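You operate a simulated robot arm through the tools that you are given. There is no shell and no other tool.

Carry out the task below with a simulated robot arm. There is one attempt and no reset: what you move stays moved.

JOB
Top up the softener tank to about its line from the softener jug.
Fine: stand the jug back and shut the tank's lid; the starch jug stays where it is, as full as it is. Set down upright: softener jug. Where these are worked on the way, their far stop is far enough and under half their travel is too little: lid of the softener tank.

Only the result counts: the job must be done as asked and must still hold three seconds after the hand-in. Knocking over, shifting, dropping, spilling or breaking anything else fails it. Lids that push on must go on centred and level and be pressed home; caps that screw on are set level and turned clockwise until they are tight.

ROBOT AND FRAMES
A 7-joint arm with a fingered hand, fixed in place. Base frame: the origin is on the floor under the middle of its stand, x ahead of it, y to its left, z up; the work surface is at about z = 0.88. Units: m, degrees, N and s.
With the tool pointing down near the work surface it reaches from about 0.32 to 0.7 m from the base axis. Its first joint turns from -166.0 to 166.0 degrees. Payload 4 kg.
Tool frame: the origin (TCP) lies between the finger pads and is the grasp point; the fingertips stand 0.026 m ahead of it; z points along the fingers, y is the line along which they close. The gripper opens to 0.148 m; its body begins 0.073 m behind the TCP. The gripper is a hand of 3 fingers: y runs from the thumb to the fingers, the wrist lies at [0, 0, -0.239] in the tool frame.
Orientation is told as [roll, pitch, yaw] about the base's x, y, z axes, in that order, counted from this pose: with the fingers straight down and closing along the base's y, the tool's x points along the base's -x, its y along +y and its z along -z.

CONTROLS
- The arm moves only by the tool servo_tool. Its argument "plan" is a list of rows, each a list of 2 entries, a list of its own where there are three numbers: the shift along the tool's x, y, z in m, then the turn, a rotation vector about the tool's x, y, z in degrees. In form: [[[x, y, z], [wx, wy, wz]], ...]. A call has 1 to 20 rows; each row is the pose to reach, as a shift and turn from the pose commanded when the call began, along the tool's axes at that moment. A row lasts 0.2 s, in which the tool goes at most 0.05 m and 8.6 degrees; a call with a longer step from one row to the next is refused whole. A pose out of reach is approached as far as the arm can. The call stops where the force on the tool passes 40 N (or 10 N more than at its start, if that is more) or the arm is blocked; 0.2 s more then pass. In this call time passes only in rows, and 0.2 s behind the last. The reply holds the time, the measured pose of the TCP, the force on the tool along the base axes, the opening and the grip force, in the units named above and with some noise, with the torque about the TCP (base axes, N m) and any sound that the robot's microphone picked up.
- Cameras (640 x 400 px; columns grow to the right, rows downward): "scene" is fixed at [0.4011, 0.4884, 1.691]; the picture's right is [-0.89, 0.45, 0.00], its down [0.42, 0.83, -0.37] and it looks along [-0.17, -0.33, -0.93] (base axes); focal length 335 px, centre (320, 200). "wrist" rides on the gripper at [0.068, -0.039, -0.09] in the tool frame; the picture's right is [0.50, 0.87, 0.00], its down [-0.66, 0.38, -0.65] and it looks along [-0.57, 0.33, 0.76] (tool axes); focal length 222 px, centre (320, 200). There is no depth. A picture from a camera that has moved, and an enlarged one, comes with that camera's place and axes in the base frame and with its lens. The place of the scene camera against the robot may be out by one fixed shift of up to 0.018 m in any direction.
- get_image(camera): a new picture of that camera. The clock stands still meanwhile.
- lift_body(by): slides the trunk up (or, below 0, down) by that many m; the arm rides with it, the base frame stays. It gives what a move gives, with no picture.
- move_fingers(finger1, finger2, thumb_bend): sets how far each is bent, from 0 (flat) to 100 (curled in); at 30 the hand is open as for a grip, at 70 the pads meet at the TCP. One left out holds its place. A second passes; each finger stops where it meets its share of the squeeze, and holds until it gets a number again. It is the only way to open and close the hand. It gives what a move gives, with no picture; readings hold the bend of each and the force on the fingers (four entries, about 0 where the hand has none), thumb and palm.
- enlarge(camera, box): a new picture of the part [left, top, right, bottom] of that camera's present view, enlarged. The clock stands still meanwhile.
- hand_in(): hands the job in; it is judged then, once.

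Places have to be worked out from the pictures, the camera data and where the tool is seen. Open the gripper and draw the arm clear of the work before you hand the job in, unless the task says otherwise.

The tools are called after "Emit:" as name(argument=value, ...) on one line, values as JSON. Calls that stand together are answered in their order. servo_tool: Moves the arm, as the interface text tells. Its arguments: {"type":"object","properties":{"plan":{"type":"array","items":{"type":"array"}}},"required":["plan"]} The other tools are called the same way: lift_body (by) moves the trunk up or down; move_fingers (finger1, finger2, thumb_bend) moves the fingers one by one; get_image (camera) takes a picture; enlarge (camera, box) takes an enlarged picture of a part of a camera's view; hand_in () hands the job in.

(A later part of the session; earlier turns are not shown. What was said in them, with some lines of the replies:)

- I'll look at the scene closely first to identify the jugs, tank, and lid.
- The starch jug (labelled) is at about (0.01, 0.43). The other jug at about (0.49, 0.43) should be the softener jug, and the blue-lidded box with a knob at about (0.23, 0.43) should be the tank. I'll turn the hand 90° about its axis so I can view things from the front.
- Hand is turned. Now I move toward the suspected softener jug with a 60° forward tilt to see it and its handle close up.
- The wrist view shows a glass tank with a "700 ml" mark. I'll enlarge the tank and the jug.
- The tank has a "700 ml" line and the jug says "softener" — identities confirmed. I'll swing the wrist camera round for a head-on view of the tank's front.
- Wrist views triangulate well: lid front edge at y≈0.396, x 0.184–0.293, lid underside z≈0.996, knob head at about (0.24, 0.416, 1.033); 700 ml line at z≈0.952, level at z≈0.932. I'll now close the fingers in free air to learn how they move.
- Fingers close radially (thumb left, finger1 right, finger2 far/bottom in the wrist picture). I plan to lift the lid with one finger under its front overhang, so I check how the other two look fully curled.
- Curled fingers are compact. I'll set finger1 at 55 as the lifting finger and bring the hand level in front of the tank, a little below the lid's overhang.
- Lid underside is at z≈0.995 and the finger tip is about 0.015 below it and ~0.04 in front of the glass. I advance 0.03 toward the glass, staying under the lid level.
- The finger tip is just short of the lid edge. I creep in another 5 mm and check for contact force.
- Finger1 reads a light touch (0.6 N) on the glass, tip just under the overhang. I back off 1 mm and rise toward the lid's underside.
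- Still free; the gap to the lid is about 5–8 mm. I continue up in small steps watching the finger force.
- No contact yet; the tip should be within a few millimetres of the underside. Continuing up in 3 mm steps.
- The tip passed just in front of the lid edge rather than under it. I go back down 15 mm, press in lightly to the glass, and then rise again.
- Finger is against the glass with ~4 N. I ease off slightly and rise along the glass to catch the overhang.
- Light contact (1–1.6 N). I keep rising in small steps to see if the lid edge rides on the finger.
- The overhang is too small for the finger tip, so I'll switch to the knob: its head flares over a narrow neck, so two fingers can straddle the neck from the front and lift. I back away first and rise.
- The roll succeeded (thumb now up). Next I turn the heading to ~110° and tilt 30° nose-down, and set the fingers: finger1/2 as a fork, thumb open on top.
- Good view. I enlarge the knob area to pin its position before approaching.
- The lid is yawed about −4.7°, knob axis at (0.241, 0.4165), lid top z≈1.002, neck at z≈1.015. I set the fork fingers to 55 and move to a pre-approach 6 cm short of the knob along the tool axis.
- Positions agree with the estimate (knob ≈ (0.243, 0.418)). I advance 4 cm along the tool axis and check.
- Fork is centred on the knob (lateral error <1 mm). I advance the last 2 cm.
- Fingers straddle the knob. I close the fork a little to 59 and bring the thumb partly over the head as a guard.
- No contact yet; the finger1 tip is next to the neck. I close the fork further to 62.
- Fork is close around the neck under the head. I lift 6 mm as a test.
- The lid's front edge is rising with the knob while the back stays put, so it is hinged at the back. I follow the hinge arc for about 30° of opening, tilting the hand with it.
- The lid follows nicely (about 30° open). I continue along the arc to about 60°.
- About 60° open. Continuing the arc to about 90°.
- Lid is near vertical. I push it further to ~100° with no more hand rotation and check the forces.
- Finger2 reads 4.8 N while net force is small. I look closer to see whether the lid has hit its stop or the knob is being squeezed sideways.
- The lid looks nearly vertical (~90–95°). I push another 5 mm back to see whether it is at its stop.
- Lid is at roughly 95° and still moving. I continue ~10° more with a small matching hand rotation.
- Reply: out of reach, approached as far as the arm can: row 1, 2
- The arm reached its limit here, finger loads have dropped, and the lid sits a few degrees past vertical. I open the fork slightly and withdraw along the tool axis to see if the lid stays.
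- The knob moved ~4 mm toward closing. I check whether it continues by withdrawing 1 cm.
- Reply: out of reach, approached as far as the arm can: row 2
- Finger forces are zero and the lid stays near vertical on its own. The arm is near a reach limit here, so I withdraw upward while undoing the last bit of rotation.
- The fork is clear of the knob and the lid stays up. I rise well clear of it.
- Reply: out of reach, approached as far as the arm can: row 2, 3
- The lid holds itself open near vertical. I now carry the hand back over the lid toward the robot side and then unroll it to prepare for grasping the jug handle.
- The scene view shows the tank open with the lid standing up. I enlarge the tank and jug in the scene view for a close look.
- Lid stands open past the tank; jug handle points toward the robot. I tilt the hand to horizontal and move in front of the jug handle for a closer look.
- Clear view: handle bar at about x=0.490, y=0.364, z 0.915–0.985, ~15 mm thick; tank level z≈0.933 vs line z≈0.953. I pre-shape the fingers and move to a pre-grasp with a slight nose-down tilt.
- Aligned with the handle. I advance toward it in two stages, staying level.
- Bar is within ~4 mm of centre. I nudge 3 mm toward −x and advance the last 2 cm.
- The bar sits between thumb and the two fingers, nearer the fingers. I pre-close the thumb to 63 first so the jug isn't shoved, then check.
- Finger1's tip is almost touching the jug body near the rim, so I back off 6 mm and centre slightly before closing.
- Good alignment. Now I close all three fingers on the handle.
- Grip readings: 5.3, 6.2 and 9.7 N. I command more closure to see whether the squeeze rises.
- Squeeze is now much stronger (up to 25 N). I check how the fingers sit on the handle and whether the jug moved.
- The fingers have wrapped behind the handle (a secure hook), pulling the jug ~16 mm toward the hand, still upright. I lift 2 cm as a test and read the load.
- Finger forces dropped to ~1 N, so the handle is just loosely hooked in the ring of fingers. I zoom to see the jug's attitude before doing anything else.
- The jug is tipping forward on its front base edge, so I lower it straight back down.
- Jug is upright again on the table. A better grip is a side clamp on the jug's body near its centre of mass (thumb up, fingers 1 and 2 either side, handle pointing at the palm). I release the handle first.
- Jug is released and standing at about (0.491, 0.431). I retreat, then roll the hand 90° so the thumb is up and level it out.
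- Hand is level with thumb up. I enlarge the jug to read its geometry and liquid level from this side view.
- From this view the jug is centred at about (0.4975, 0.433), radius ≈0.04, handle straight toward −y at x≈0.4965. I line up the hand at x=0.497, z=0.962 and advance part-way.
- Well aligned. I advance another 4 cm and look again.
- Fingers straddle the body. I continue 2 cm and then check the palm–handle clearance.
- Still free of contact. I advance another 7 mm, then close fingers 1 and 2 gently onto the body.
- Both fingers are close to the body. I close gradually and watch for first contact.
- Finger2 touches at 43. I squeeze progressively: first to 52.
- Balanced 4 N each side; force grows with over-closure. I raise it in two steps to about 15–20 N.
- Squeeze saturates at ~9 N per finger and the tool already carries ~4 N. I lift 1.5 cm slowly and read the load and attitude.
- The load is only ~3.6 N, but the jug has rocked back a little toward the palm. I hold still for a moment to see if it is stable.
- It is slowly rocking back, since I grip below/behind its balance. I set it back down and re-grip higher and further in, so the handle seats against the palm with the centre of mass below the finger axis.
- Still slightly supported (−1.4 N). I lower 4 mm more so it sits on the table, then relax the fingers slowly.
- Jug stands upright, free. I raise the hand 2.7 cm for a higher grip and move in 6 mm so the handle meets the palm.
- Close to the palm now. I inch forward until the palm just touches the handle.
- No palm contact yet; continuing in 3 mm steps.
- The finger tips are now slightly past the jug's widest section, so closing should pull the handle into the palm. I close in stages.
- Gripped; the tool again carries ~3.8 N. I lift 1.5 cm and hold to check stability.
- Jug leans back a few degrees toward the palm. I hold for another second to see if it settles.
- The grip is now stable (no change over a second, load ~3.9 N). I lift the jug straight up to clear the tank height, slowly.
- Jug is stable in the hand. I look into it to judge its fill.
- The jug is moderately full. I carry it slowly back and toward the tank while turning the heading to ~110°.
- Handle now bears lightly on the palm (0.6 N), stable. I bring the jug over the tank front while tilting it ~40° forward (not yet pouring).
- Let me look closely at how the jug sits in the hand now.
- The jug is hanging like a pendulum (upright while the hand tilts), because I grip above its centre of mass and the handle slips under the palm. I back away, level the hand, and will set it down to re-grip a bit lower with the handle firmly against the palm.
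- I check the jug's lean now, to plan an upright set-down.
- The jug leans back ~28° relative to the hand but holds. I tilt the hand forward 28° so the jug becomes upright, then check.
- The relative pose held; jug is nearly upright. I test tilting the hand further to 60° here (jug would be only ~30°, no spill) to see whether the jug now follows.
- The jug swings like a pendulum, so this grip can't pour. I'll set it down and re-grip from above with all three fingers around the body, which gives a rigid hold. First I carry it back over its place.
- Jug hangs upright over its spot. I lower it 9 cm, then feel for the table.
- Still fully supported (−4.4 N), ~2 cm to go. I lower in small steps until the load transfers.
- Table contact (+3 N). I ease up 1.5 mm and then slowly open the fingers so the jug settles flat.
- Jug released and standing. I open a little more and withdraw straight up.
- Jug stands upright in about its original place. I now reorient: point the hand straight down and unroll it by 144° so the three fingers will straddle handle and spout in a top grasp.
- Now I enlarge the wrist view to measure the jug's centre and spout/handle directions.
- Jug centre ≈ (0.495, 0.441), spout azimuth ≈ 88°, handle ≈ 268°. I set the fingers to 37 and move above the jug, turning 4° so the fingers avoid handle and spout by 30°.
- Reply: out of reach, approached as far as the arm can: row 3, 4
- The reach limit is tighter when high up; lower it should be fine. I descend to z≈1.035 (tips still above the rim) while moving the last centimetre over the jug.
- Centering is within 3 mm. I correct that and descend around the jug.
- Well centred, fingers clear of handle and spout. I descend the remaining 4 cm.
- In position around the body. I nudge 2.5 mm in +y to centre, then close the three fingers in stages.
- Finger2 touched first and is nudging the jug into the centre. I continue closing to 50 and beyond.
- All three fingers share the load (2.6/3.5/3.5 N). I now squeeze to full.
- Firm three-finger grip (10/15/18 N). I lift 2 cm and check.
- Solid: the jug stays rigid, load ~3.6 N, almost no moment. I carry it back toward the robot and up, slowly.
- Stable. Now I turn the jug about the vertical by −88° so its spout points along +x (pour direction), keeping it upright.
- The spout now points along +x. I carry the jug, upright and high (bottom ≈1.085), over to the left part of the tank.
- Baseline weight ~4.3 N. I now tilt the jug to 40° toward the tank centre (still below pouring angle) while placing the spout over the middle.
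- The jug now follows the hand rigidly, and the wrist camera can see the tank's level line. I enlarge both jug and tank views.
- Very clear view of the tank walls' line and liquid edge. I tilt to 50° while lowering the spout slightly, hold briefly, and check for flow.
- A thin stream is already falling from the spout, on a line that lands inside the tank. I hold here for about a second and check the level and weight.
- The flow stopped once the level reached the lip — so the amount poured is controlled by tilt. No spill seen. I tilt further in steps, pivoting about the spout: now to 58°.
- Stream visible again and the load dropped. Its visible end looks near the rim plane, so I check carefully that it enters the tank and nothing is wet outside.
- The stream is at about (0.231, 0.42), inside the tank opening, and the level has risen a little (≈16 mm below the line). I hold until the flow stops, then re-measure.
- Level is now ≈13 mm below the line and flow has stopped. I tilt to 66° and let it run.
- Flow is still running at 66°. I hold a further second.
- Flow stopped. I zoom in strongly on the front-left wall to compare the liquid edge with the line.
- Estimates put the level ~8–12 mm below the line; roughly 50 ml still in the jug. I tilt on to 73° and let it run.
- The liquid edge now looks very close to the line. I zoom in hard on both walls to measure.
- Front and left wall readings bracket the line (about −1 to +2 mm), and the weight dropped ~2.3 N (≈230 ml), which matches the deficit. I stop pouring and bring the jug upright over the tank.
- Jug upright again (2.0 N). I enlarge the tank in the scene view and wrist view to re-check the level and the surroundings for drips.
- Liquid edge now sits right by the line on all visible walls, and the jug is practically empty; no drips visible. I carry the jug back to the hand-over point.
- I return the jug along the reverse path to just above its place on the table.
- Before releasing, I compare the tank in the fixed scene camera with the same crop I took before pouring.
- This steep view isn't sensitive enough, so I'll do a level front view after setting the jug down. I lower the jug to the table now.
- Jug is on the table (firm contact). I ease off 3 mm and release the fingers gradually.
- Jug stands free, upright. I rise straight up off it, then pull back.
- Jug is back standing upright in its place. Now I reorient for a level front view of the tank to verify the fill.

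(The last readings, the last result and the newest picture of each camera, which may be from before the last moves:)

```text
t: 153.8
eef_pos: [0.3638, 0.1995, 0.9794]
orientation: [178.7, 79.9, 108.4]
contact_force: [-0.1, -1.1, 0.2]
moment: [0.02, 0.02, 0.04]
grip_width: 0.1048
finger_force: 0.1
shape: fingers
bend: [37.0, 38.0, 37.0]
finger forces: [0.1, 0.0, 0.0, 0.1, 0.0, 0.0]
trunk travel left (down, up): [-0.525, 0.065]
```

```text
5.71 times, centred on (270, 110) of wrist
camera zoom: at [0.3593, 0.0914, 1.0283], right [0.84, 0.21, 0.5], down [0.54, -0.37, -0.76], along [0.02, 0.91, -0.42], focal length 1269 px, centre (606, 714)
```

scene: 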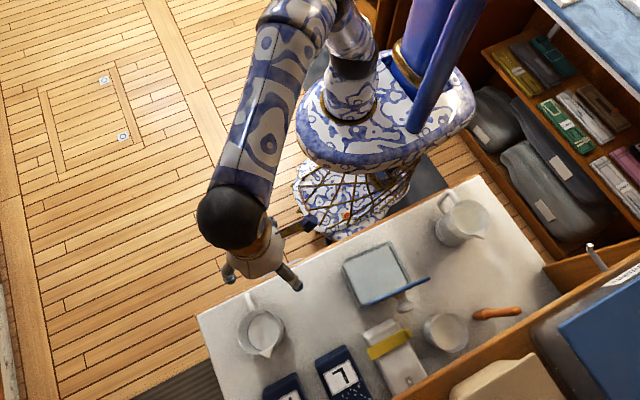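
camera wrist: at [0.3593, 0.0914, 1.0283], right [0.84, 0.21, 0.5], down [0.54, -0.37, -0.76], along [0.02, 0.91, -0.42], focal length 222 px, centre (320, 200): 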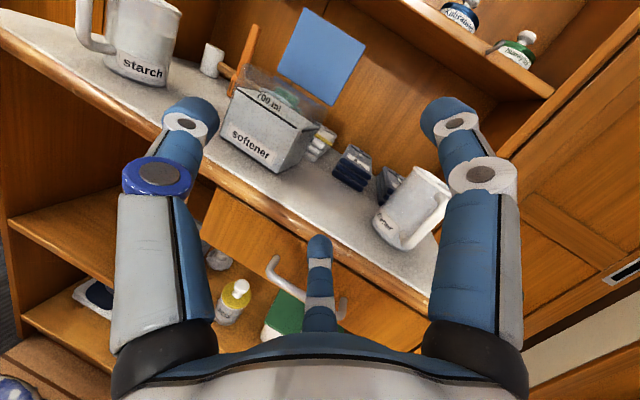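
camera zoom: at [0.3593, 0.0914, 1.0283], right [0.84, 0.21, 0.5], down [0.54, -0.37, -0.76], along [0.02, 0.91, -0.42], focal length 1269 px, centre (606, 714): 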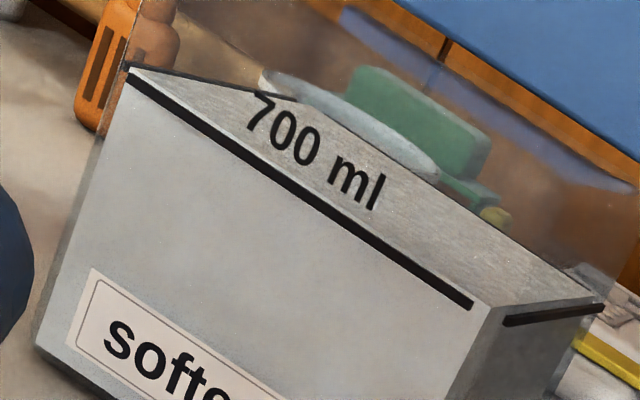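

The front view shows the liquid surface right at the 700 ml line — fill is good. Next is the lid: I rise and roll the hand back to the thumb-up orientation used for opening it.

Emit:
servo_tool(plan=[[[0.045, 0, 0.008], [0, 0, 0]], [[0.09, 0, 0.016], [0, 0, 0]], [[0.135, 0, 0.024], [0, 0, 0]], [[0.18, 0, 0.032], [0, 0, 0]], [[0.197, 0, 0.0348], [0, 0, 0]]])

Emit:
servo_tool(plan=[[[0, 0, 0], [0, 0, 8.5]], [[0, 0, 0], [0, 0, 17]], [[0, 0, 0], [0, 0, 25.5]], [[0, 0, 0], [0, 0, 34]], [[0, 0, 0], [0, 0, 42.5]], [[0, 0, 0], [0, 0, 51]], [[0, 0, 0], [0, 0, 59.5]], [[0, 0, 0], [0, 0, 68]], [[0, 0, 0], [0, 0, 76.5]], [[0, 0, 0], [0, 0, 85]], [[0, 0, 0], [0, 0, 90]]])

Emit:
servo_tool(plan=[[[0, 0, 0], [-8, 0, 0]], [[0, 0, 0], [-16, 0, 0]], [[0, 0, 0], [-24, 0, 0]], [[0, 0, 0], [-32, 0, 0]], [[0, 0, 0], [-40, 0, 0]]])

Emit:
get_image(camera="wrist")

```text
t: 155.0
eef_pos: [0.3635, 0.1996, 1.1786]
orientation: [178.9, 80.0, 108.6]
contact_force: [0.1, 0.0, -0.6]
moment: [-0.01, -0.01, -0.05]
grip_width: 0.1044
finger_force: 0.1
shape: fingers
bend: [37.0, 38.0, 37.0]
finger forces: [0.0, 0.0, 0.0, 0.0, 0.1, 0.0]
trunk travel left (down, up): [-0.525, 0.065]
```

```text
t: 157.4
eef_pos: [0.3641, 0.1996, 1.1787]
orientation: [-100.0, 0.1, -160.2]
contact_force: [0.2, 1.0, -0.3]
moment: [0.02, 0.03, 0.0]
grip_width: 0.1044
finger_force: 0.0
shape: fingers
bend: [37.0, 38.0, 37.0]
finger forces: [0.0, 0.0, 0.0, 0.0, 0.1, 0.0]
trunk travel left (down, up): [-0.525, 0.065]
```

```text
t: 158.6
eef_pos: [0.3648, 0.1999, 1.1787]
orientation: [-59.9, 0.3, -160.2]
contact_force: [0.2, -0.1, -0.3]
moment: [0.02, 0.02, 0.01]
grip_width: 0.1044
finger_force: 0.0
shape: fingers
bend: [37.0, 38.0, 37.0]
finger forces: [0.1, 0.0, 0.0, 0.0, 0.0, 0.0]
trunk travel left (down, up): [-0.525, 0.065]
```

```text
taken
camera wrist: at [0.4461, 0.1668, 1.2569], right [0.62, -0.24, -0.75], down [-0.36, -0.93, 0.0], along [-0.7, 0.27, -0.67], focal length 222 px, centre (320, 200)
```

wrist: 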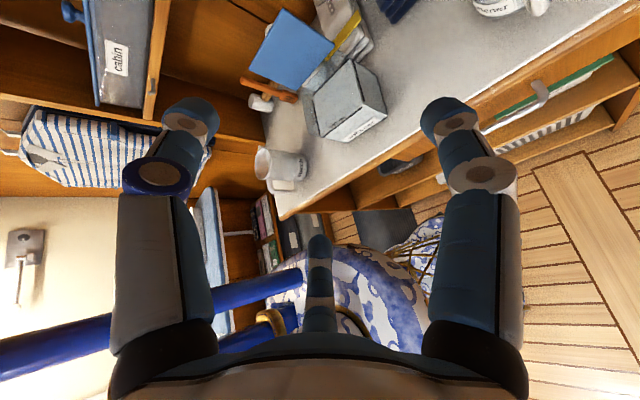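

Orientation matches the one used when I lifted the knob. I raise the trunk 6 cm for more reach, set the fork fingers, and swing over the lid to just above the knob behind it.

Emit:
lift_body(by=0.06)

Emit:
move_fingers(finger1=55, finger2=55, thumb_bend=38)

Emit:
servo_tool(plan=[[[0.0041, -0.0123, 0.0365], [-6.05, -1.39, 2.42]], [[0.0083, -0.0245, 0.073], [-12.1, -2.79, 4.84]], [[0.0124, -0.0368, 0.1095], [-18.2, -4.18, 7.26]], [[0.0166, -0.0491, 0.146], [-24.2, -5.57, 9.68]], [[0.0207, -0.0613, 0.1826], [-30.3, -6.97, 12.1]], [[0.0249, -0.0736, 0.2191], [-36.3, -8.36, 14.5]], [[0.029, -0.0859, 0.2556], [-42.4, -9.75, 16.9]], [[0.0332, -0.0981, 0.2921], [-48.4, -11.1, 19.4]], [[0.0373, -0.1104, 0.3286], [-54.5, -12.5, 21.8]]])

Emit:
get_image(camera="wrist")

Emit:
get_image(camera="scene")

```text
t: 159.6
eef_pos: [0.3641, 0.2002, 1.2387]
orientation: [-59.9, 0.2, -160.2]
contact_force: [0.4, 0.0, 0.1]
moment: [0.01, 0.02, 0.03]
grip_width: 0.1049
finger_force: 0.0
shape: fingers
bend: [37.0, 38.0, 37.0]
finger forces: [0.0, 0.0, 0.1, 0.0, 0.1, 0.0]
trunk travel left (down, up): [-0.585, 0.005]
```

```text
t: 160.6
eef_pos: [0.3649, 0.1989, 1.2383]
orientation: [-60.0, 0.3, -160.2]
contact_force: [-0.4, 0.6, 0.1]
moment: [-0.01, 0.01, 0.0]
grip_width: 0.0759
finger_force: 0.1
shape: fingers
bend: [55.0, 55.0, 38.0]
finger forces: [0.0, 0.0, 0.0, 0.0, 0.0, 0.1]
trunk travel left (down, up): [-0.585, 0.005]
```

```text
t: 162.6
eef_pos: [0.2831, 0.5343, 1.1676]
orientation: [-2.1, -21.0, -172.2]
contact_force: [0.5, -0.2, 0.7]
moment: [0.01, 0.0, 0.02]
grip_width: 0.0756
finger_force: 0.0
shape: fingers
bend: [55.0, 55.0, 38.0]
finger forces: [0.0, 0.0, 0.1, 0.1, 0.1, 0.1]
trunk travel left (down, up): [-0.585, 0.005]
```

```text
taken
camera wrist: at [0.3721, 0.5822, 1.2278], right [0.57, -0.8, -0.21], down [-0.32, -0.45, 0.83], along [-0.76, -0.41, -0.51], focal length 222 px, centre (320, 200)
```

wrist: 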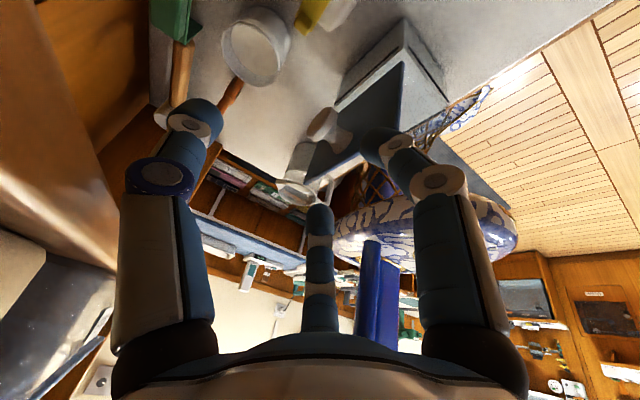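

```text
taken
```

scene: 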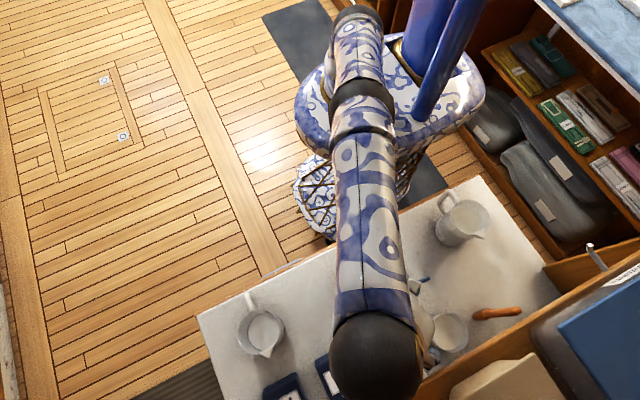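

The hand is above the knob in the same orientation as before. I enlarge to check the alignment before inserting the fork.

Emit:
enlarge(camera="wrist", box=[260, 40, 460, 220])

```text
2.22 times, centred on (360, 130) of wrist
camera zoom: at [0.3721, 0.5822, 1.2278], right [0.57, -0.8, -0.21], down [-0.32, -0.45, 0.83], along [-0.76, -0.41, -0.51], focal length 494 px, centre (231, 356)
```

zoom: 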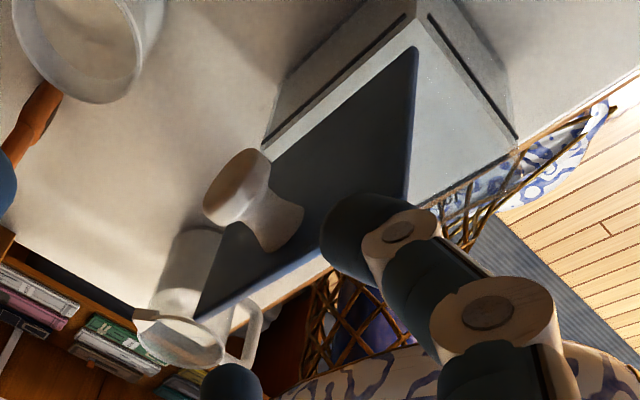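

Knob neck is at (0.248, 0.513, 1.0755). I insert the fork down along the tool axis beside the knob in steps.

Emit:
servo_tool(plan=[[[-0.001, 0.001, 0.02], [0, 0, 0]], [[-0.0017, 0.002, 0.04], [0, 0, 0]], [[-0.0017, 0.002, 0.055], [0, 0, 0]]])

Emit:
enlarge(camera="wrist", box=[240, 60, 460, 260])

```text
t: 163.4
eef_pos: [0.2639, 0.5287, 1.1193]
orientation: [-2.5, -20.9, -172.0]
contact_force: [-0.3, -0.2, 3.6]
moment: [-0.1, 0.14, 0.0]
grip_width: 0.0751
finger_force: 2.0
shape: fingers
bend: [55.0, 55.0, 38.0]
finger forces: [0.0, 3.8, 0.0, 0.1, 0.0, 0.0]
trunk travel left (down, up): [-0.585, 0.005]
```

```text
2.00 times, centred on (350, 160) of wrist
camera zoom: at [0.3535, 0.576, 1.1809], right [0.57, -0.79, -0.21], down [-0.32, -0.46, 0.83], along [-0.76, -0.4, -0.52], focal length 444 px, centre (260, 280)
```

zoom: 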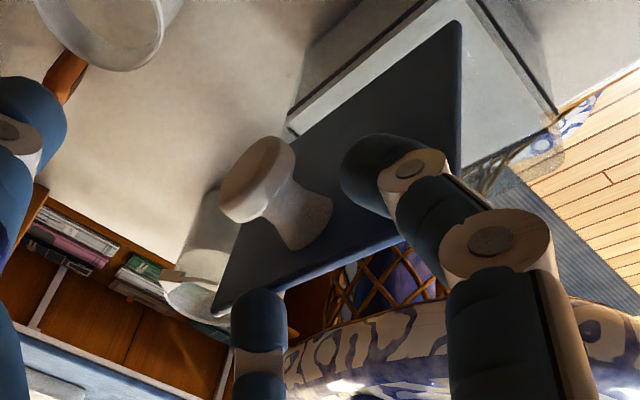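

Finger2 is resting on the lid's top edge (3.8 N). I back off, shift 8 mm away from the lid, and re-insert.

Emit:
servo_tool(plan=[[[0, 0, -0.012], [0, 0, 0]], [[0, -0.008, -0.012], [0, 0, 0]]])

Emit:
enlarge(camera="wrist", box=[240, 60, 460, 260])

```text
t: 164.0
eef_pos: [0.2683, 0.5383, 1.1308]
orientation: [-2.4, -20.9, -172.1]
contact_force: [-0.1, 0.2, -0.4]
moment: [0.01, 0.0, -0.01]
grip_width: 0.0756
finger_force: 0.0
shape: fingers
bend: [55.0, 55.0, 38.0]
finger forces: [0.0, 0.1, 0.0, 0.0, 0.0, 0.0]
trunk travel left (down, up): [-0.585, 0.005]
```

```text
2.00 times, centred on (350, 160) of wrist
camera zoom: at [0.3575, 0.5857, 1.1911], right [0.57, -0.79, -0.21], down [-0.32, -0.45, 0.83], along [-0.76, -0.4, -0.52], focal length 444 px, centre (260, 280)
```

zoom: 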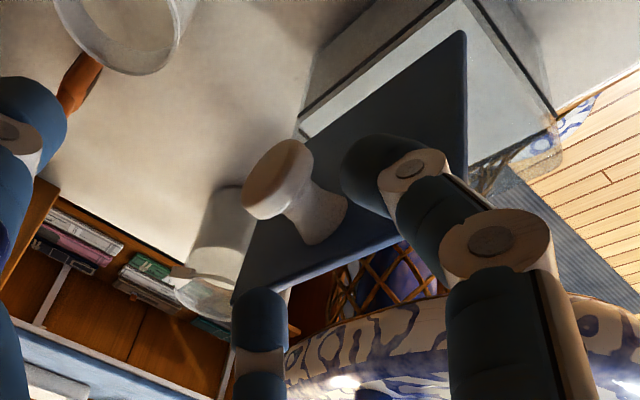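

I rise 2 cm and twist the hand about −12.7° around the vertical so both fork fingers are parallel to the lid, then re-check.

Emit:
servo_tool(plan=[[[0, 0, -0.02], [0, 0, 0]], [[0, 0, -0.02], [2.3, 0.2, 5.9]], [[0, 0, -0.02], [4.62, 0.44, 11.8]]])

Emit:
get_image(camera="wrist")

Emit:
enlarge(camera="wrist", box=[240, 60, 460, 260])

```text
t: 164.8
eef_pos: [0.2737, 0.5382, 1.1496]
orientation: [-2.5, -21.1, 175.2]
contact_force: [-0.5, 0.3, 0.1]
moment: [-0.01, -0.04, -0.02]
grip_width: 0.0753
finger_force: 0.0
shape: fingers
bend: [55.0, 55.0, 38.0]
finger forces: [0.1, 0.1, 0.0, 0.0, 0.0, 0.1]
trunk travel left (down, up): [-0.585, 0.005]
```

```text
taken
camera wrist: at [0.372, 0.5651, 1.2092], right [0.38, -0.9, -0.22], down [-0.41, -0.37, 0.83], along [-0.83, -0.23, -0.51], focal length 222 px, centre (320, 200)
```

wrist: 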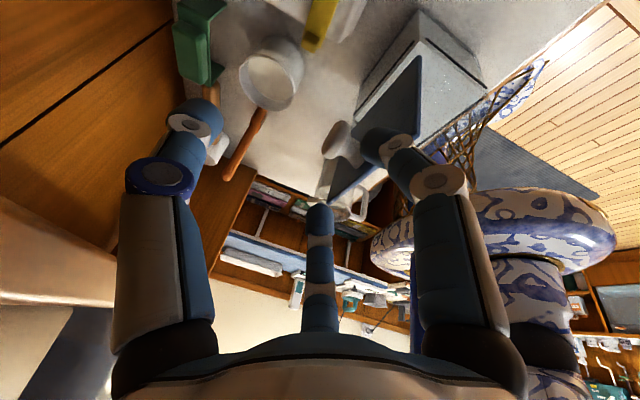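

```text
2.00 times, centred on (350, 160) of wrist
camera zoom: at [0.372, 0.5651, 1.2092], right [0.38, -0.9, -0.22], down [-0.41, -0.37, 0.83], along [-0.83, -0.23, -0.51], focal length 444 px, centre (260, 280)
```

zoom: 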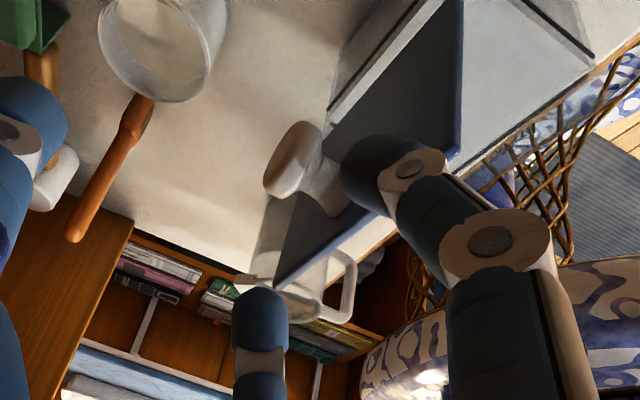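

Aligned with the lid now. I shift 9 mm toward the lid and 3 mm sideways to centre on the neck, then insert slowly.

Emit:
servo_tool(plan=[[[0.003, 0.0091, 0], [0, 0, 0]], [[0.003, 0.0091, 0.015], [0, 0, 0]], [[0.003, 0.0091, 0.03], [0, 0, 0]]])

Emit:
enlarge(camera="wrist", box=[240, 60, 460, 260])

```text
t: 165.6
eef_pos: [0.2649, 0.5304, 1.1204]
orientation: [-2.6, -21.0, 175.2]
contact_force: [-0.3, -0.2, -0.1]
moment: [-0.04, -0.01, 0.02]
grip_width: 0.0753
finger_force: 0.1
shape: fingers
bend: [55.0, 55.0, 38.0]
finger forces: [0.0, 0.0, 0.0, 0.0, 0.0, 0.0]
trunk travel left (down, up): [-0.585, 0.005]
```

```text
2.00 times, centred on (350, 160) of wrist
camera zoom: at [0.3631, 0.5566, 1.1807], right [0.38, -0.9, -0.21], down [-0.41, -0.37, 0.83], along [-0.83, -0.23, -0.52], focal length 444 px, centre (260, 280)
```

zoom: 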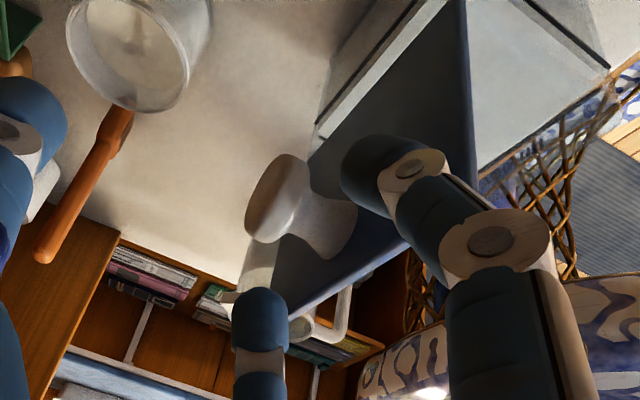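

No contact so far. I continue the insertion in 1 cm steps watching finger2.

Emit:
servo_tool(plan=[[[0, 0, 0.005], [0, 0, 0]], [[0, 0, 0.01], [0, 0, 0]]])

Emit:
servo_tool(plan=[[[0, 0, 0.005], [0, 0, 0]], [[0, 0, 0.01], [0, 0, 0]]])

Emit:
enlarge(camera="wrist", box=[240, 60, 460, 260])

```text
t: 166.2
eef_pos: [0.2615, 0.5324, 1.1094]
orientation: [-2.4, -21.2, 175.3]
contact_force: [-0.3, 0.1, 0.6]
moment: [0.01, -0.02, 0.01]
grip_width: 0.075
finger_force: 0.1
shape: fingers
bend: [55.0, 55.0, 38.0]
finger forces: [0.0, 0.0, 0.1, 0.0, 0.0, 0.1]
trunk travel left (down, up): [-0.585, 0.005]
```

```text
t: 166.8
eef_pos: [0.2585, 0.5325, 1.1017]
orientation: [-2.6, -21.2, 175.3]
contact_force: [0.0, 0.1, -0.8]
moment: [0.0, -0.04, 0.02]
grip_width: 0.0753
finger_force: 0.0
shape: fingers
bend: [55.0, 55.0, 38.0]
finger forces: [0.0, 0.0, 0.1, 0.0, 0.0, 0.0]
trunk travel left (down, up): [-0.585, 0.005]
```

```text
2.00 times, centred on (350, 160) of wrist
camera zoom: at [0.3556, 0.5591, 1.1615], right [0.38, -0.9, -0.21], down [-0.41, -0.37, 0.83], along [-0.83, -0.23, -0.52], focal length 444 px, centre (260, 280)
```

zoom: 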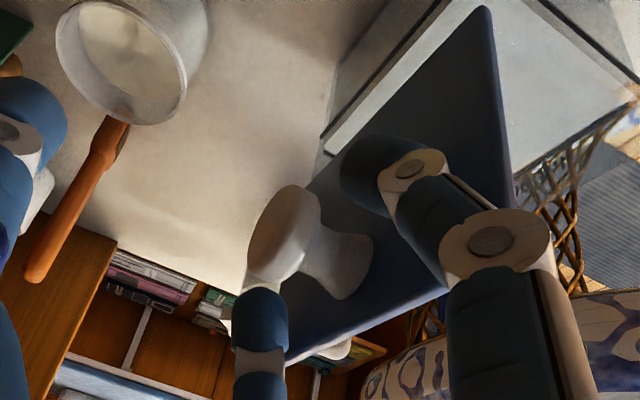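

Still free. I insert the last centimetre, then close the fork slightly and move onto the neck.

Emit:
servo_tool(plan=[[[0, 0, 0.005], [0, 0, 0]], [[0, 0, 0.011], [0, 0, 0]]])

Emit:
move_fingers(finger1=58, finger2=58)

Emit:
enlarge(camera="wrist", box=[240, 60, 460, 260])

```text
t: 167.4
eef_pos: [0.2541, 0.5336, 1.0904]
orientation: [-2.5, -21.2, 175.1]
contact_force: [-0.1, 0.0, 0.3]
moment: [0.01, 0.02, 0.01]
grip_width: 0.0754
finger_force: 0.1
shape: fingers
bend: [55.0, 55.0, 38.0]
finger forces: [0.0, 0.0, 0.0, 0.1, 0.0, 0.0]
trunk travel left (down, up): [-0.585, 0.005]
```

```text
t: 168.4
eef_pos: [0.2536, 0.5331, 1.0901]
orientation: [-2.5, -21.1, 175.4]
contact_force: [0.0, -0.3, 0.1]
moment: [0.02, 0.0, 0.05]
grip_width: 0.0725
finger_force: 0.1
shape: fingers
bend: [57.0, 57.0, 38.0]
finger forces: [0.0, 0.0, 0.1, 0.1, 0.0, 0.1]
trunk travel left (down, up): [-0.585, 0.005]
```

```text
2.00 times, centred on (350, 160) of wrist
camera zoom: at [0.3517, 0.5602, 1.1508], right [0.38, -0.9, -0.21], down [-0.41, -0.37, 0.83], along [-0.83, -0.23, -0.52], focal length 444 px, centre (260, 280)
```

zoom: 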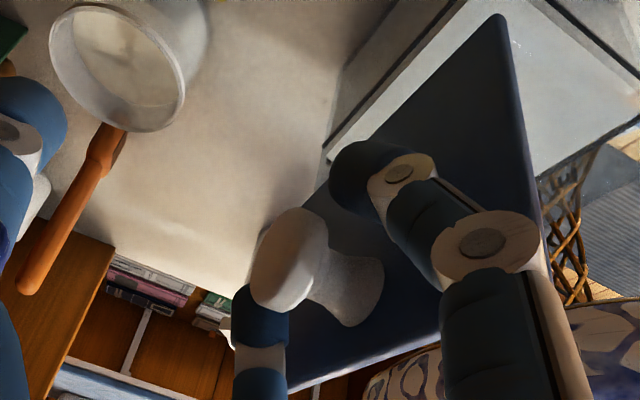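

The fork is around the neck. I shift it 7 mm toward the lid and close it to 60, so it cages the knob.

Emit:
servo_tool(plan=[[[0, 0.0034, 0], [0, 0, 0]], [[0, 0.0065, 0], [0, 0, 0]]])

Emit:
move_fingers(finger1=60, finger2=60)

Emit:
enlarge(camera="wrist", box=[240, 60, 460, 260])

```text
t: 169.0
eef_pos: [0.2529, 0.5267, 1.0897]
orientation: [-2.5, -21.2, 175.4]
contact_force: [-0.3, 0.8, 0.6]
moment: [0.0, 0.0, -0.01]
grip_width: 0.0724
finger_force: 0.0
shape: fingers
bend: [57.0, 57.0, 38.0]
finger forces: [0.0, 0.0, 0.0, 0.0, 0.1, 0.1]
trunk travel left (down, up): [-0.585, 0.005]
```

```text
t: 170.0
eef_pos: [0.2548, 0.5268, 1.0891]
orientation: [-2.5, -21.1, 175.4]
contact_force: [-0.4, 0.0, -0.1]
moment: [0.02, -0.02, 0.0]
grip_width: 0.0686
finger_force: 0.0
shape: fingers
bend: [60.0, 60.0, 38.0]
finger forces: [0.0, 0.1, 0.0, 0.0, 0.1, 0.0]
trunk travel left (down, up): [-0.585, 0.005]
```

```text
2.00 times, centred on (350, 160) of wrist
camera zoom: at [0.3517, 0.5535, 1.1509], right [0.38, -0.9, -0.21], down [-0.41, -0.37, 0.83], along [-0.83, -0.23, -0.52], focal length 444 px, centre (260, 280)
```

zoom: 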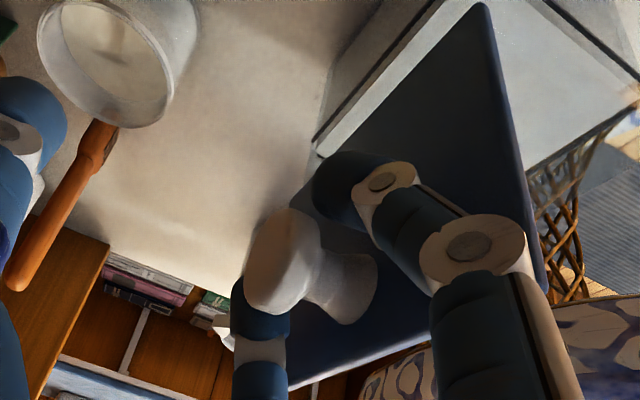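

Knob is caged. I begin closing the lid along the hinge arc — first 30°.

Emit:
servo_tool(plan=[[[-0.0008, 0.0077, -0.0022], [3.1, -0.05, -1.22]], [[-0.0013, 0.0155, -0.0039], [6.21, -0.09, -2.43]], [[-0.0016, 0.0235, -0.005], [9.31, -0.14, -3.65]], [[-0.0016, 0.0315, -0.0053], [12.4, -0.19, -4.87]], [[-0.0014, 0.0394, -0.005], [15.5, -0.24, -6.08]], [[-0.001, 0.0473, -0.0042], [18.6, -0.28, -7.3]]])

Emit:
enlarge(camera="wrist", box=[240, 60, 460, 260])

Emit:
get_image(camera="scene")

```text
t: 171.4
eef_pos: [0.2502, 0.4791, 1.0928]
orientation: [-23.8, -19.6, -177.1]
contact_force: [-0.6, -1.2, 0.3]
moment: [0.04, -0.01, -0.01]
grip_width: 0.0684
finger_force: 0.0
shape: fingers
bend: [60.0, 60.0, 38.0]
finger forces: [0.0, 0.0, 0.0, 0.0, 0.1, 0.0]
trunk travel left (down, up): [-0.585, 0.005]
```

```text
2.00 times, centred on (350, 160) of wrist
camera zoom: at [0.3461, 0.4834, 1.1622], right [0.39, -0.77, -0.5], down [-0.44, -0.63, 0.64], along [-0.81, -0.03, -0.59], focal length 444 px, centre (260, 280)
```

zoom: 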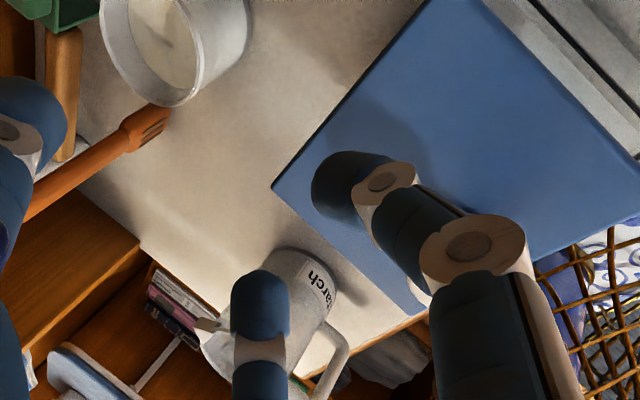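

```text
taken
```

scene: 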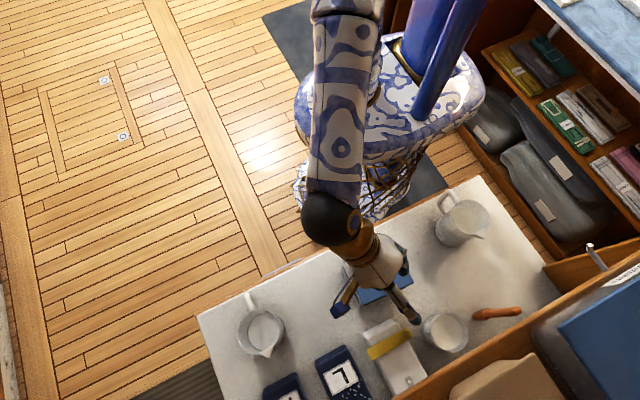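

The knob no longer shows in the fork — the lid may have dropped shut. I look closely.

Emit:
enlarge(camera="scene", box=[310, 210, 440, 330])

Emit:
get_image(camera="wrist")

```text
3.33 times, centred on (375, 270) of scene
camera zoom: at [0.4011, 0.4884, 1.691], right [-0.89, 0.45, 0.0], down [0.42, 0.83, -0.37], along [-0.17, -0.33, -0.93], focal length 1117 px, centre (137, -33)
```

zoom: 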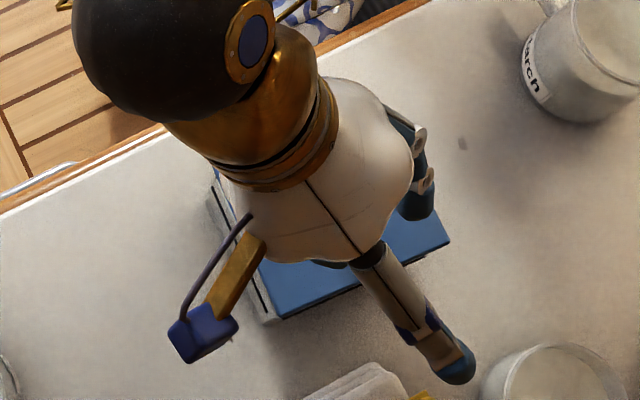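

```text
taken
camera wrist: at [0.3461, 0.4834, 1.1622], right [0.39, -0.77, -0.5], down [-0.44, -0.63, 0.64], along [-0.81, -0.03, -0.59], focal length 222 px, centre (320, 200)
```

wrist: 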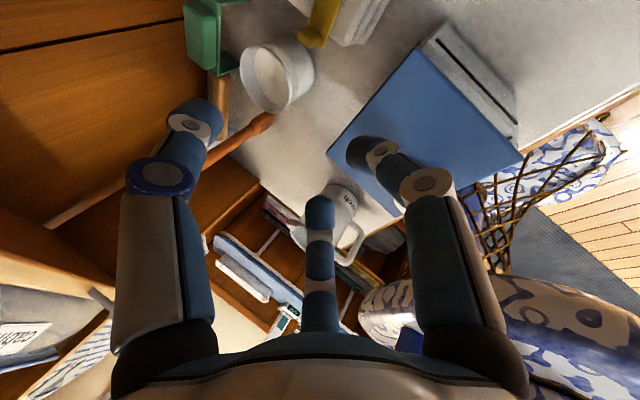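

The lid swung shut onto the tank. I withdraw the hand up and back toward the robot to inspect.

Emit:
servo_tool(plan=[[[-0.012, -0.0135, -0.0302], [0, 0, 0]], [[-0.0275, -0.0306, -0.0687], [0, 0, 0]], [[-0.032, 0.002, -0.081], [0, 0, 0]], [[-0.037, 0.04, -0.096], [0, 0, 0]], [[-0.042, 0.078, -0.11], [0, 0, 0]], [[-0.0475, 0.116, -0.125], [0, 0, 0]], [[-0.0525, 0.154, -0.139], [0, 0, 0]]])

Emit:
get_image(camera="scene")

Emit:
enlarge(camera="scene", box=[310, 210, 440, 330])

Emit:
get_image(camera="wrist")

```text
t: 173.0
eef_pos: [0.2299, 0.2809, 1.1723]
orientation: [-23.7, -19.7, -177.1]
contact_force: [0.3, 0.1, 0.8]
moment: [-0.01, -0.02, 0.0]
grip_width: 0.0687
finger_force: 0.0
shape: fingers
bend: [60.0, 60.0, 38.0]
finger forces: [0.0, 0.0, 0.0, 0.1, 0.0, 0.1]
trunk travel left (down, up): [-0.585, 0.005]
```

```text
taken
```

scene: 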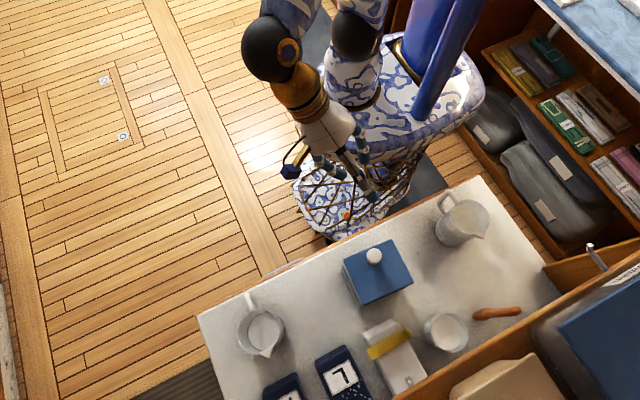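

```text
3.33 times, centred on (375, 270) of scene
camera zoom: at [0.4011, 0.4884, 1.691], right [-0.89, 0.45, 0.0], down [0.42, 0.83, -0.37], along [-0.17, -0.33, -0.93], focal length 1117 px, centre (137, -33)
```

zoom: 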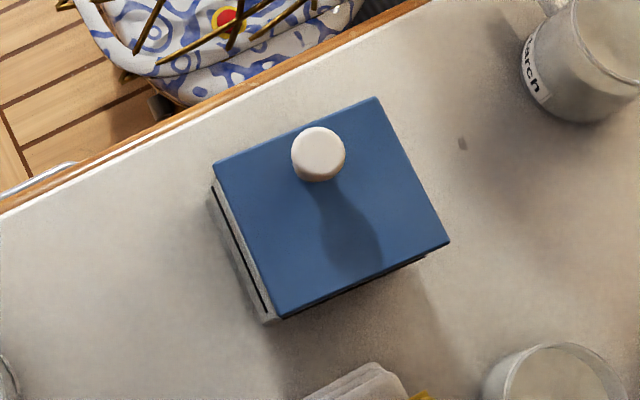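

```text
taken
camera wrist: at [0.3264, 0.2848, 1.2406], right [0.39, -0.77, -0.5], down [-0.44, -0.63, 0.64], along [-0.81, -0.03, -0.59], focal length 222 px, centre (320, 200)
```

wrist: 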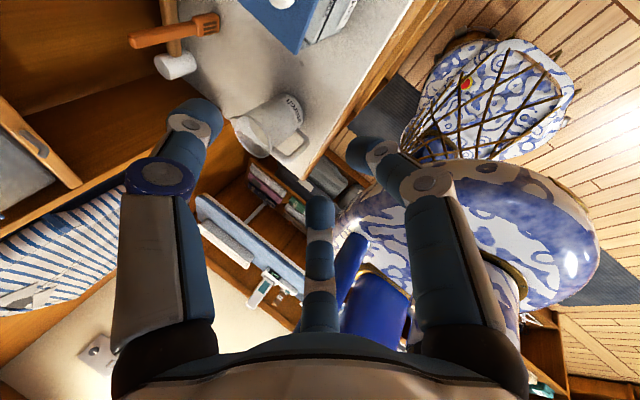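

The lid is shut, both jugs stand in place. I back the arm away and take a closer look at the tank and lid from the front/side.

Emit:
servo_tool(plan=[[[0.023, 0.0119, -0.0162], [7.44, -0.11, -2.92]], [[0.046, 0.0239, -0.0325], [14.9, -0.23, -5.84]], [[0.069, 0.0358, -0.0487], [22.3, -0.34, -8.76]], [[0.0921, 0.0478, -0.065], [29.8, -0.46, -11.7]], [[0.1151, 0.0597, -0.0812], [37.2, -0.57, -14.6]]])

Emit:
get_image(camera="wrist")

Emit:
enlarge(camera="scene", box=[190, 220, 330, 370])

```text
t: 174.2
eef_pos: [0.3617, 0.2, 1.1836]
orientation: [-64.2, -10.0, -166.0]
contact_force: [-1.1, 0.6, 0.1]
moment: [0.01, 0.05, -0.05]
grip_width: 0.0685
finger_force: 0.0
shape: fingers
bend: [60.0, 60.0, 38.0]
finger forces: [0.0, 0.2, 0.0, 0.0, 0.0, 0.1]
trunk travel left (down, up): [-0.585, 0.005]
```

```text
taken
camera wrist: at [0.4538, 0.1549, 1.2436], right [0.44, -0.28, -0.85], down [-0.45, -0.89, 0.06], along [-0.78, 0.36, -0.52], focal length 222 px, centre (320, 200)
```

wrist: 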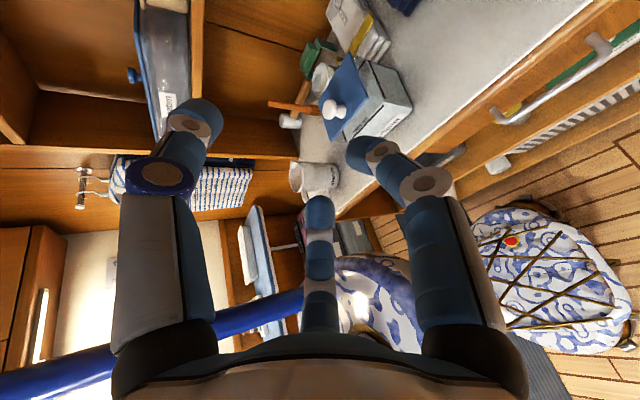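

```text
2.67 times, centred on (260, 295) of scene
camera zoom: at [0.4011, 0.4884, 1.691], right [-0.89, 0.45, 0.0], down [0.42, 0.83, -0.37], along [-0.17, -0.33, -0.93], focal length 894 px, centre (480, -53)
```

zoom: 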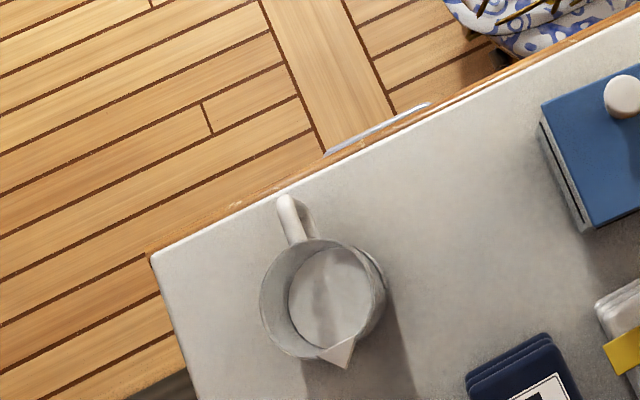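

Emit:
enlarge(camera="wrist", box=[290, 40, 430, 160])

Emit:
enlarge(camera="scene", box=[330, 225, 430, 310])

Emit:
enlarge(camera="scene", box=[380, 170, 580, 295])

```text
3.33 times, centred on (360, 100) of wrist
camera zoom: at [0.4538, 0.1549, 1.2436], right [0.44, -0.28, -0.85], down [-0.45, -0.89, 0.06], along [-0.78, 0.36, -0.52], focal length 740 px, centre (187, 533)
```

zoom: 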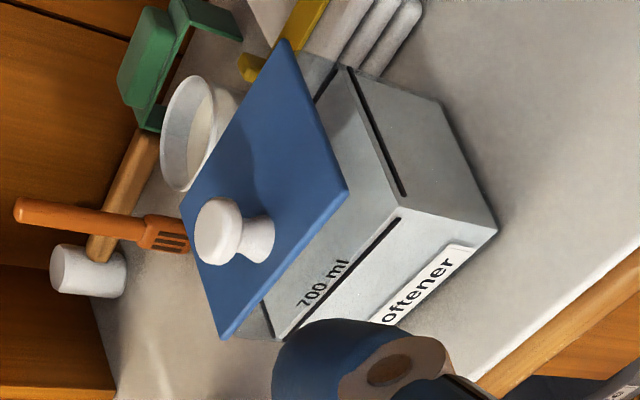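

```text
4.71 times, centred on (380, 268) of scene
camera zoom: at [0.4011, 0.4884, 1.691], right [-0.89, 0.45, 0.0], down [0.42, 0.83, -0.37], along [-0.17, -0.33, -0.93], focal length 1577 px, centre (38, -118)
```

zoom: 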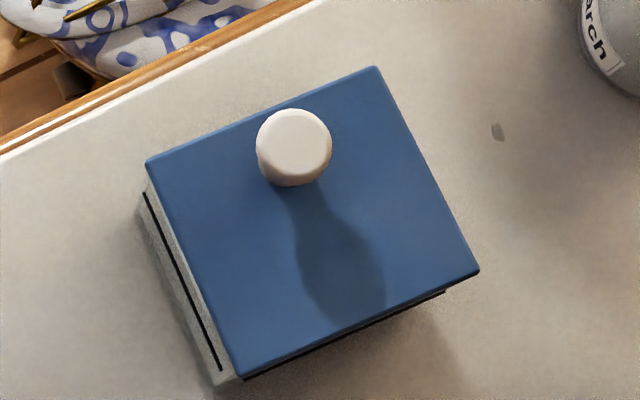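

```text
3.20 times, centred on (480, 232) of scene
camera zoom: at [0.4011, 0.4884, 1.691], right [-0.89, 0.45, 0.0], down [0.42, 0.83, -0.37], along [-0.17, -0.33, -0.93], focal length 1072 px, centre (-192, 96)
```

zoom: 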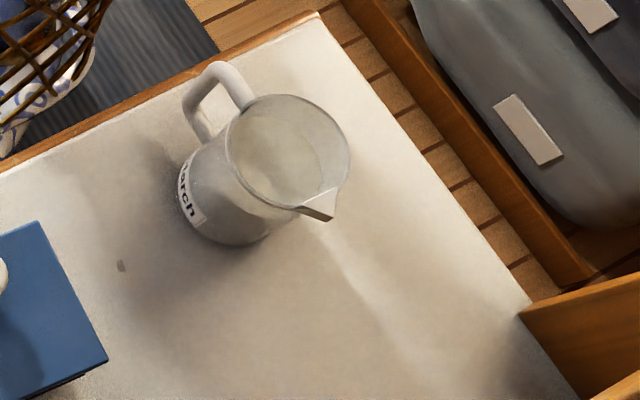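

Everything matches: tank filled to the line, lid fully shut, softener jug upright in its place, starch jug untouched, no spills. I open the hand and make sure the arm is clear.

Emit:
move_fingers(finger1=30, finger2=30, thumb_bend=30)

Emit:
servo_tool(plan=[[[0, 0, -0.03], [0, 0, 0]], [[0, 0, -0.06], [0, 0, 0]]])

Emit:
get_image(camera="scene")

```text
t: 175.2
eef_pos: [0.3613, 0.1991, 1.1826]
orientation: [-64.2, -10.1, -166.0]
contact_force: [0.5, -0.7, 0.2]
moment: [0.0, 0.0, -0.02]
grip_width: 0.1267
finger_force: 0.1
shape: fingers
bend: [30.0, 30.0, 30.0]
finger forces: [0.0, 0.0, 0.0, 0.0, 0.0, 0.0]
trunk travel left (down, up): [-0.585, 0.005]
```

```text
t: 175.8
eef_pos: [0.3818, 0.1479, 1.2083]
orientation: [-64.2, -10.2, -166.0]
contact_force: [-0.8, -1.2, 0.5]
moment: [0.02, 0.02, 0.03]
grip_width: 0.1264
finger_force: 0.1
shape: fingers
bend: [30.0, 30.0, 30.0]
finger forces: [0.0, 0.0, 0.1, 0.1, 0.0, 0.0]
trunk travel left (down, up): [-0.585, 0.005]
```

```text
taken
```

scene: 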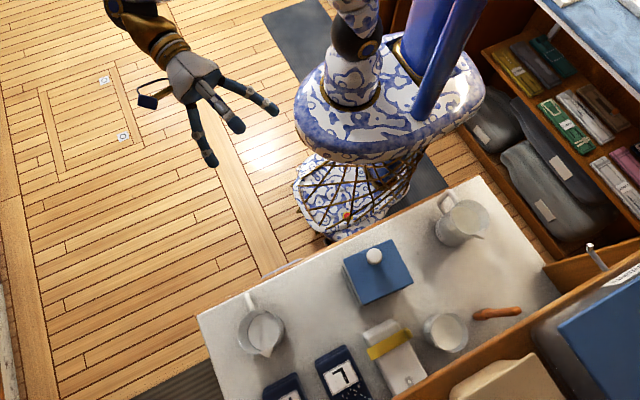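

The final scene shows the lid shut, both jugs upright in place, and the arm clear with the hand open. I hand in the job.

Emit:
hand_in()

```text
The job is handed in.
```

The softener tank is topped up to about its 700 ml line, and the job is handed in. I don't have the judge's result.

- **Fill:** from the front, after pouring, the liquid surface sat right at the 700 ml mark. The softener jug is now almost empty.
- **Lid:** it opened to about 90°, and I poured with it standing open. While I was closing it, the knob slipped out of the fingers and the lid swung shut on its own. It looks fully closed, matching its position before I started.
- **Softener jug:** it stands upright within about a centimetre of where it began. Before finding a grip that held, I slid it slightly, tipped it a little on its base edge and set it down a few times. I saw nothing spilled.
- **Tank:** a fingertip pushed it by less than a millimetre while I was first trying to lift the lid.
- **Starch jug:** I didn't touch it; it looks the same in place and fill.
- **Arm:** the hand is open and drawn well clear of the table.
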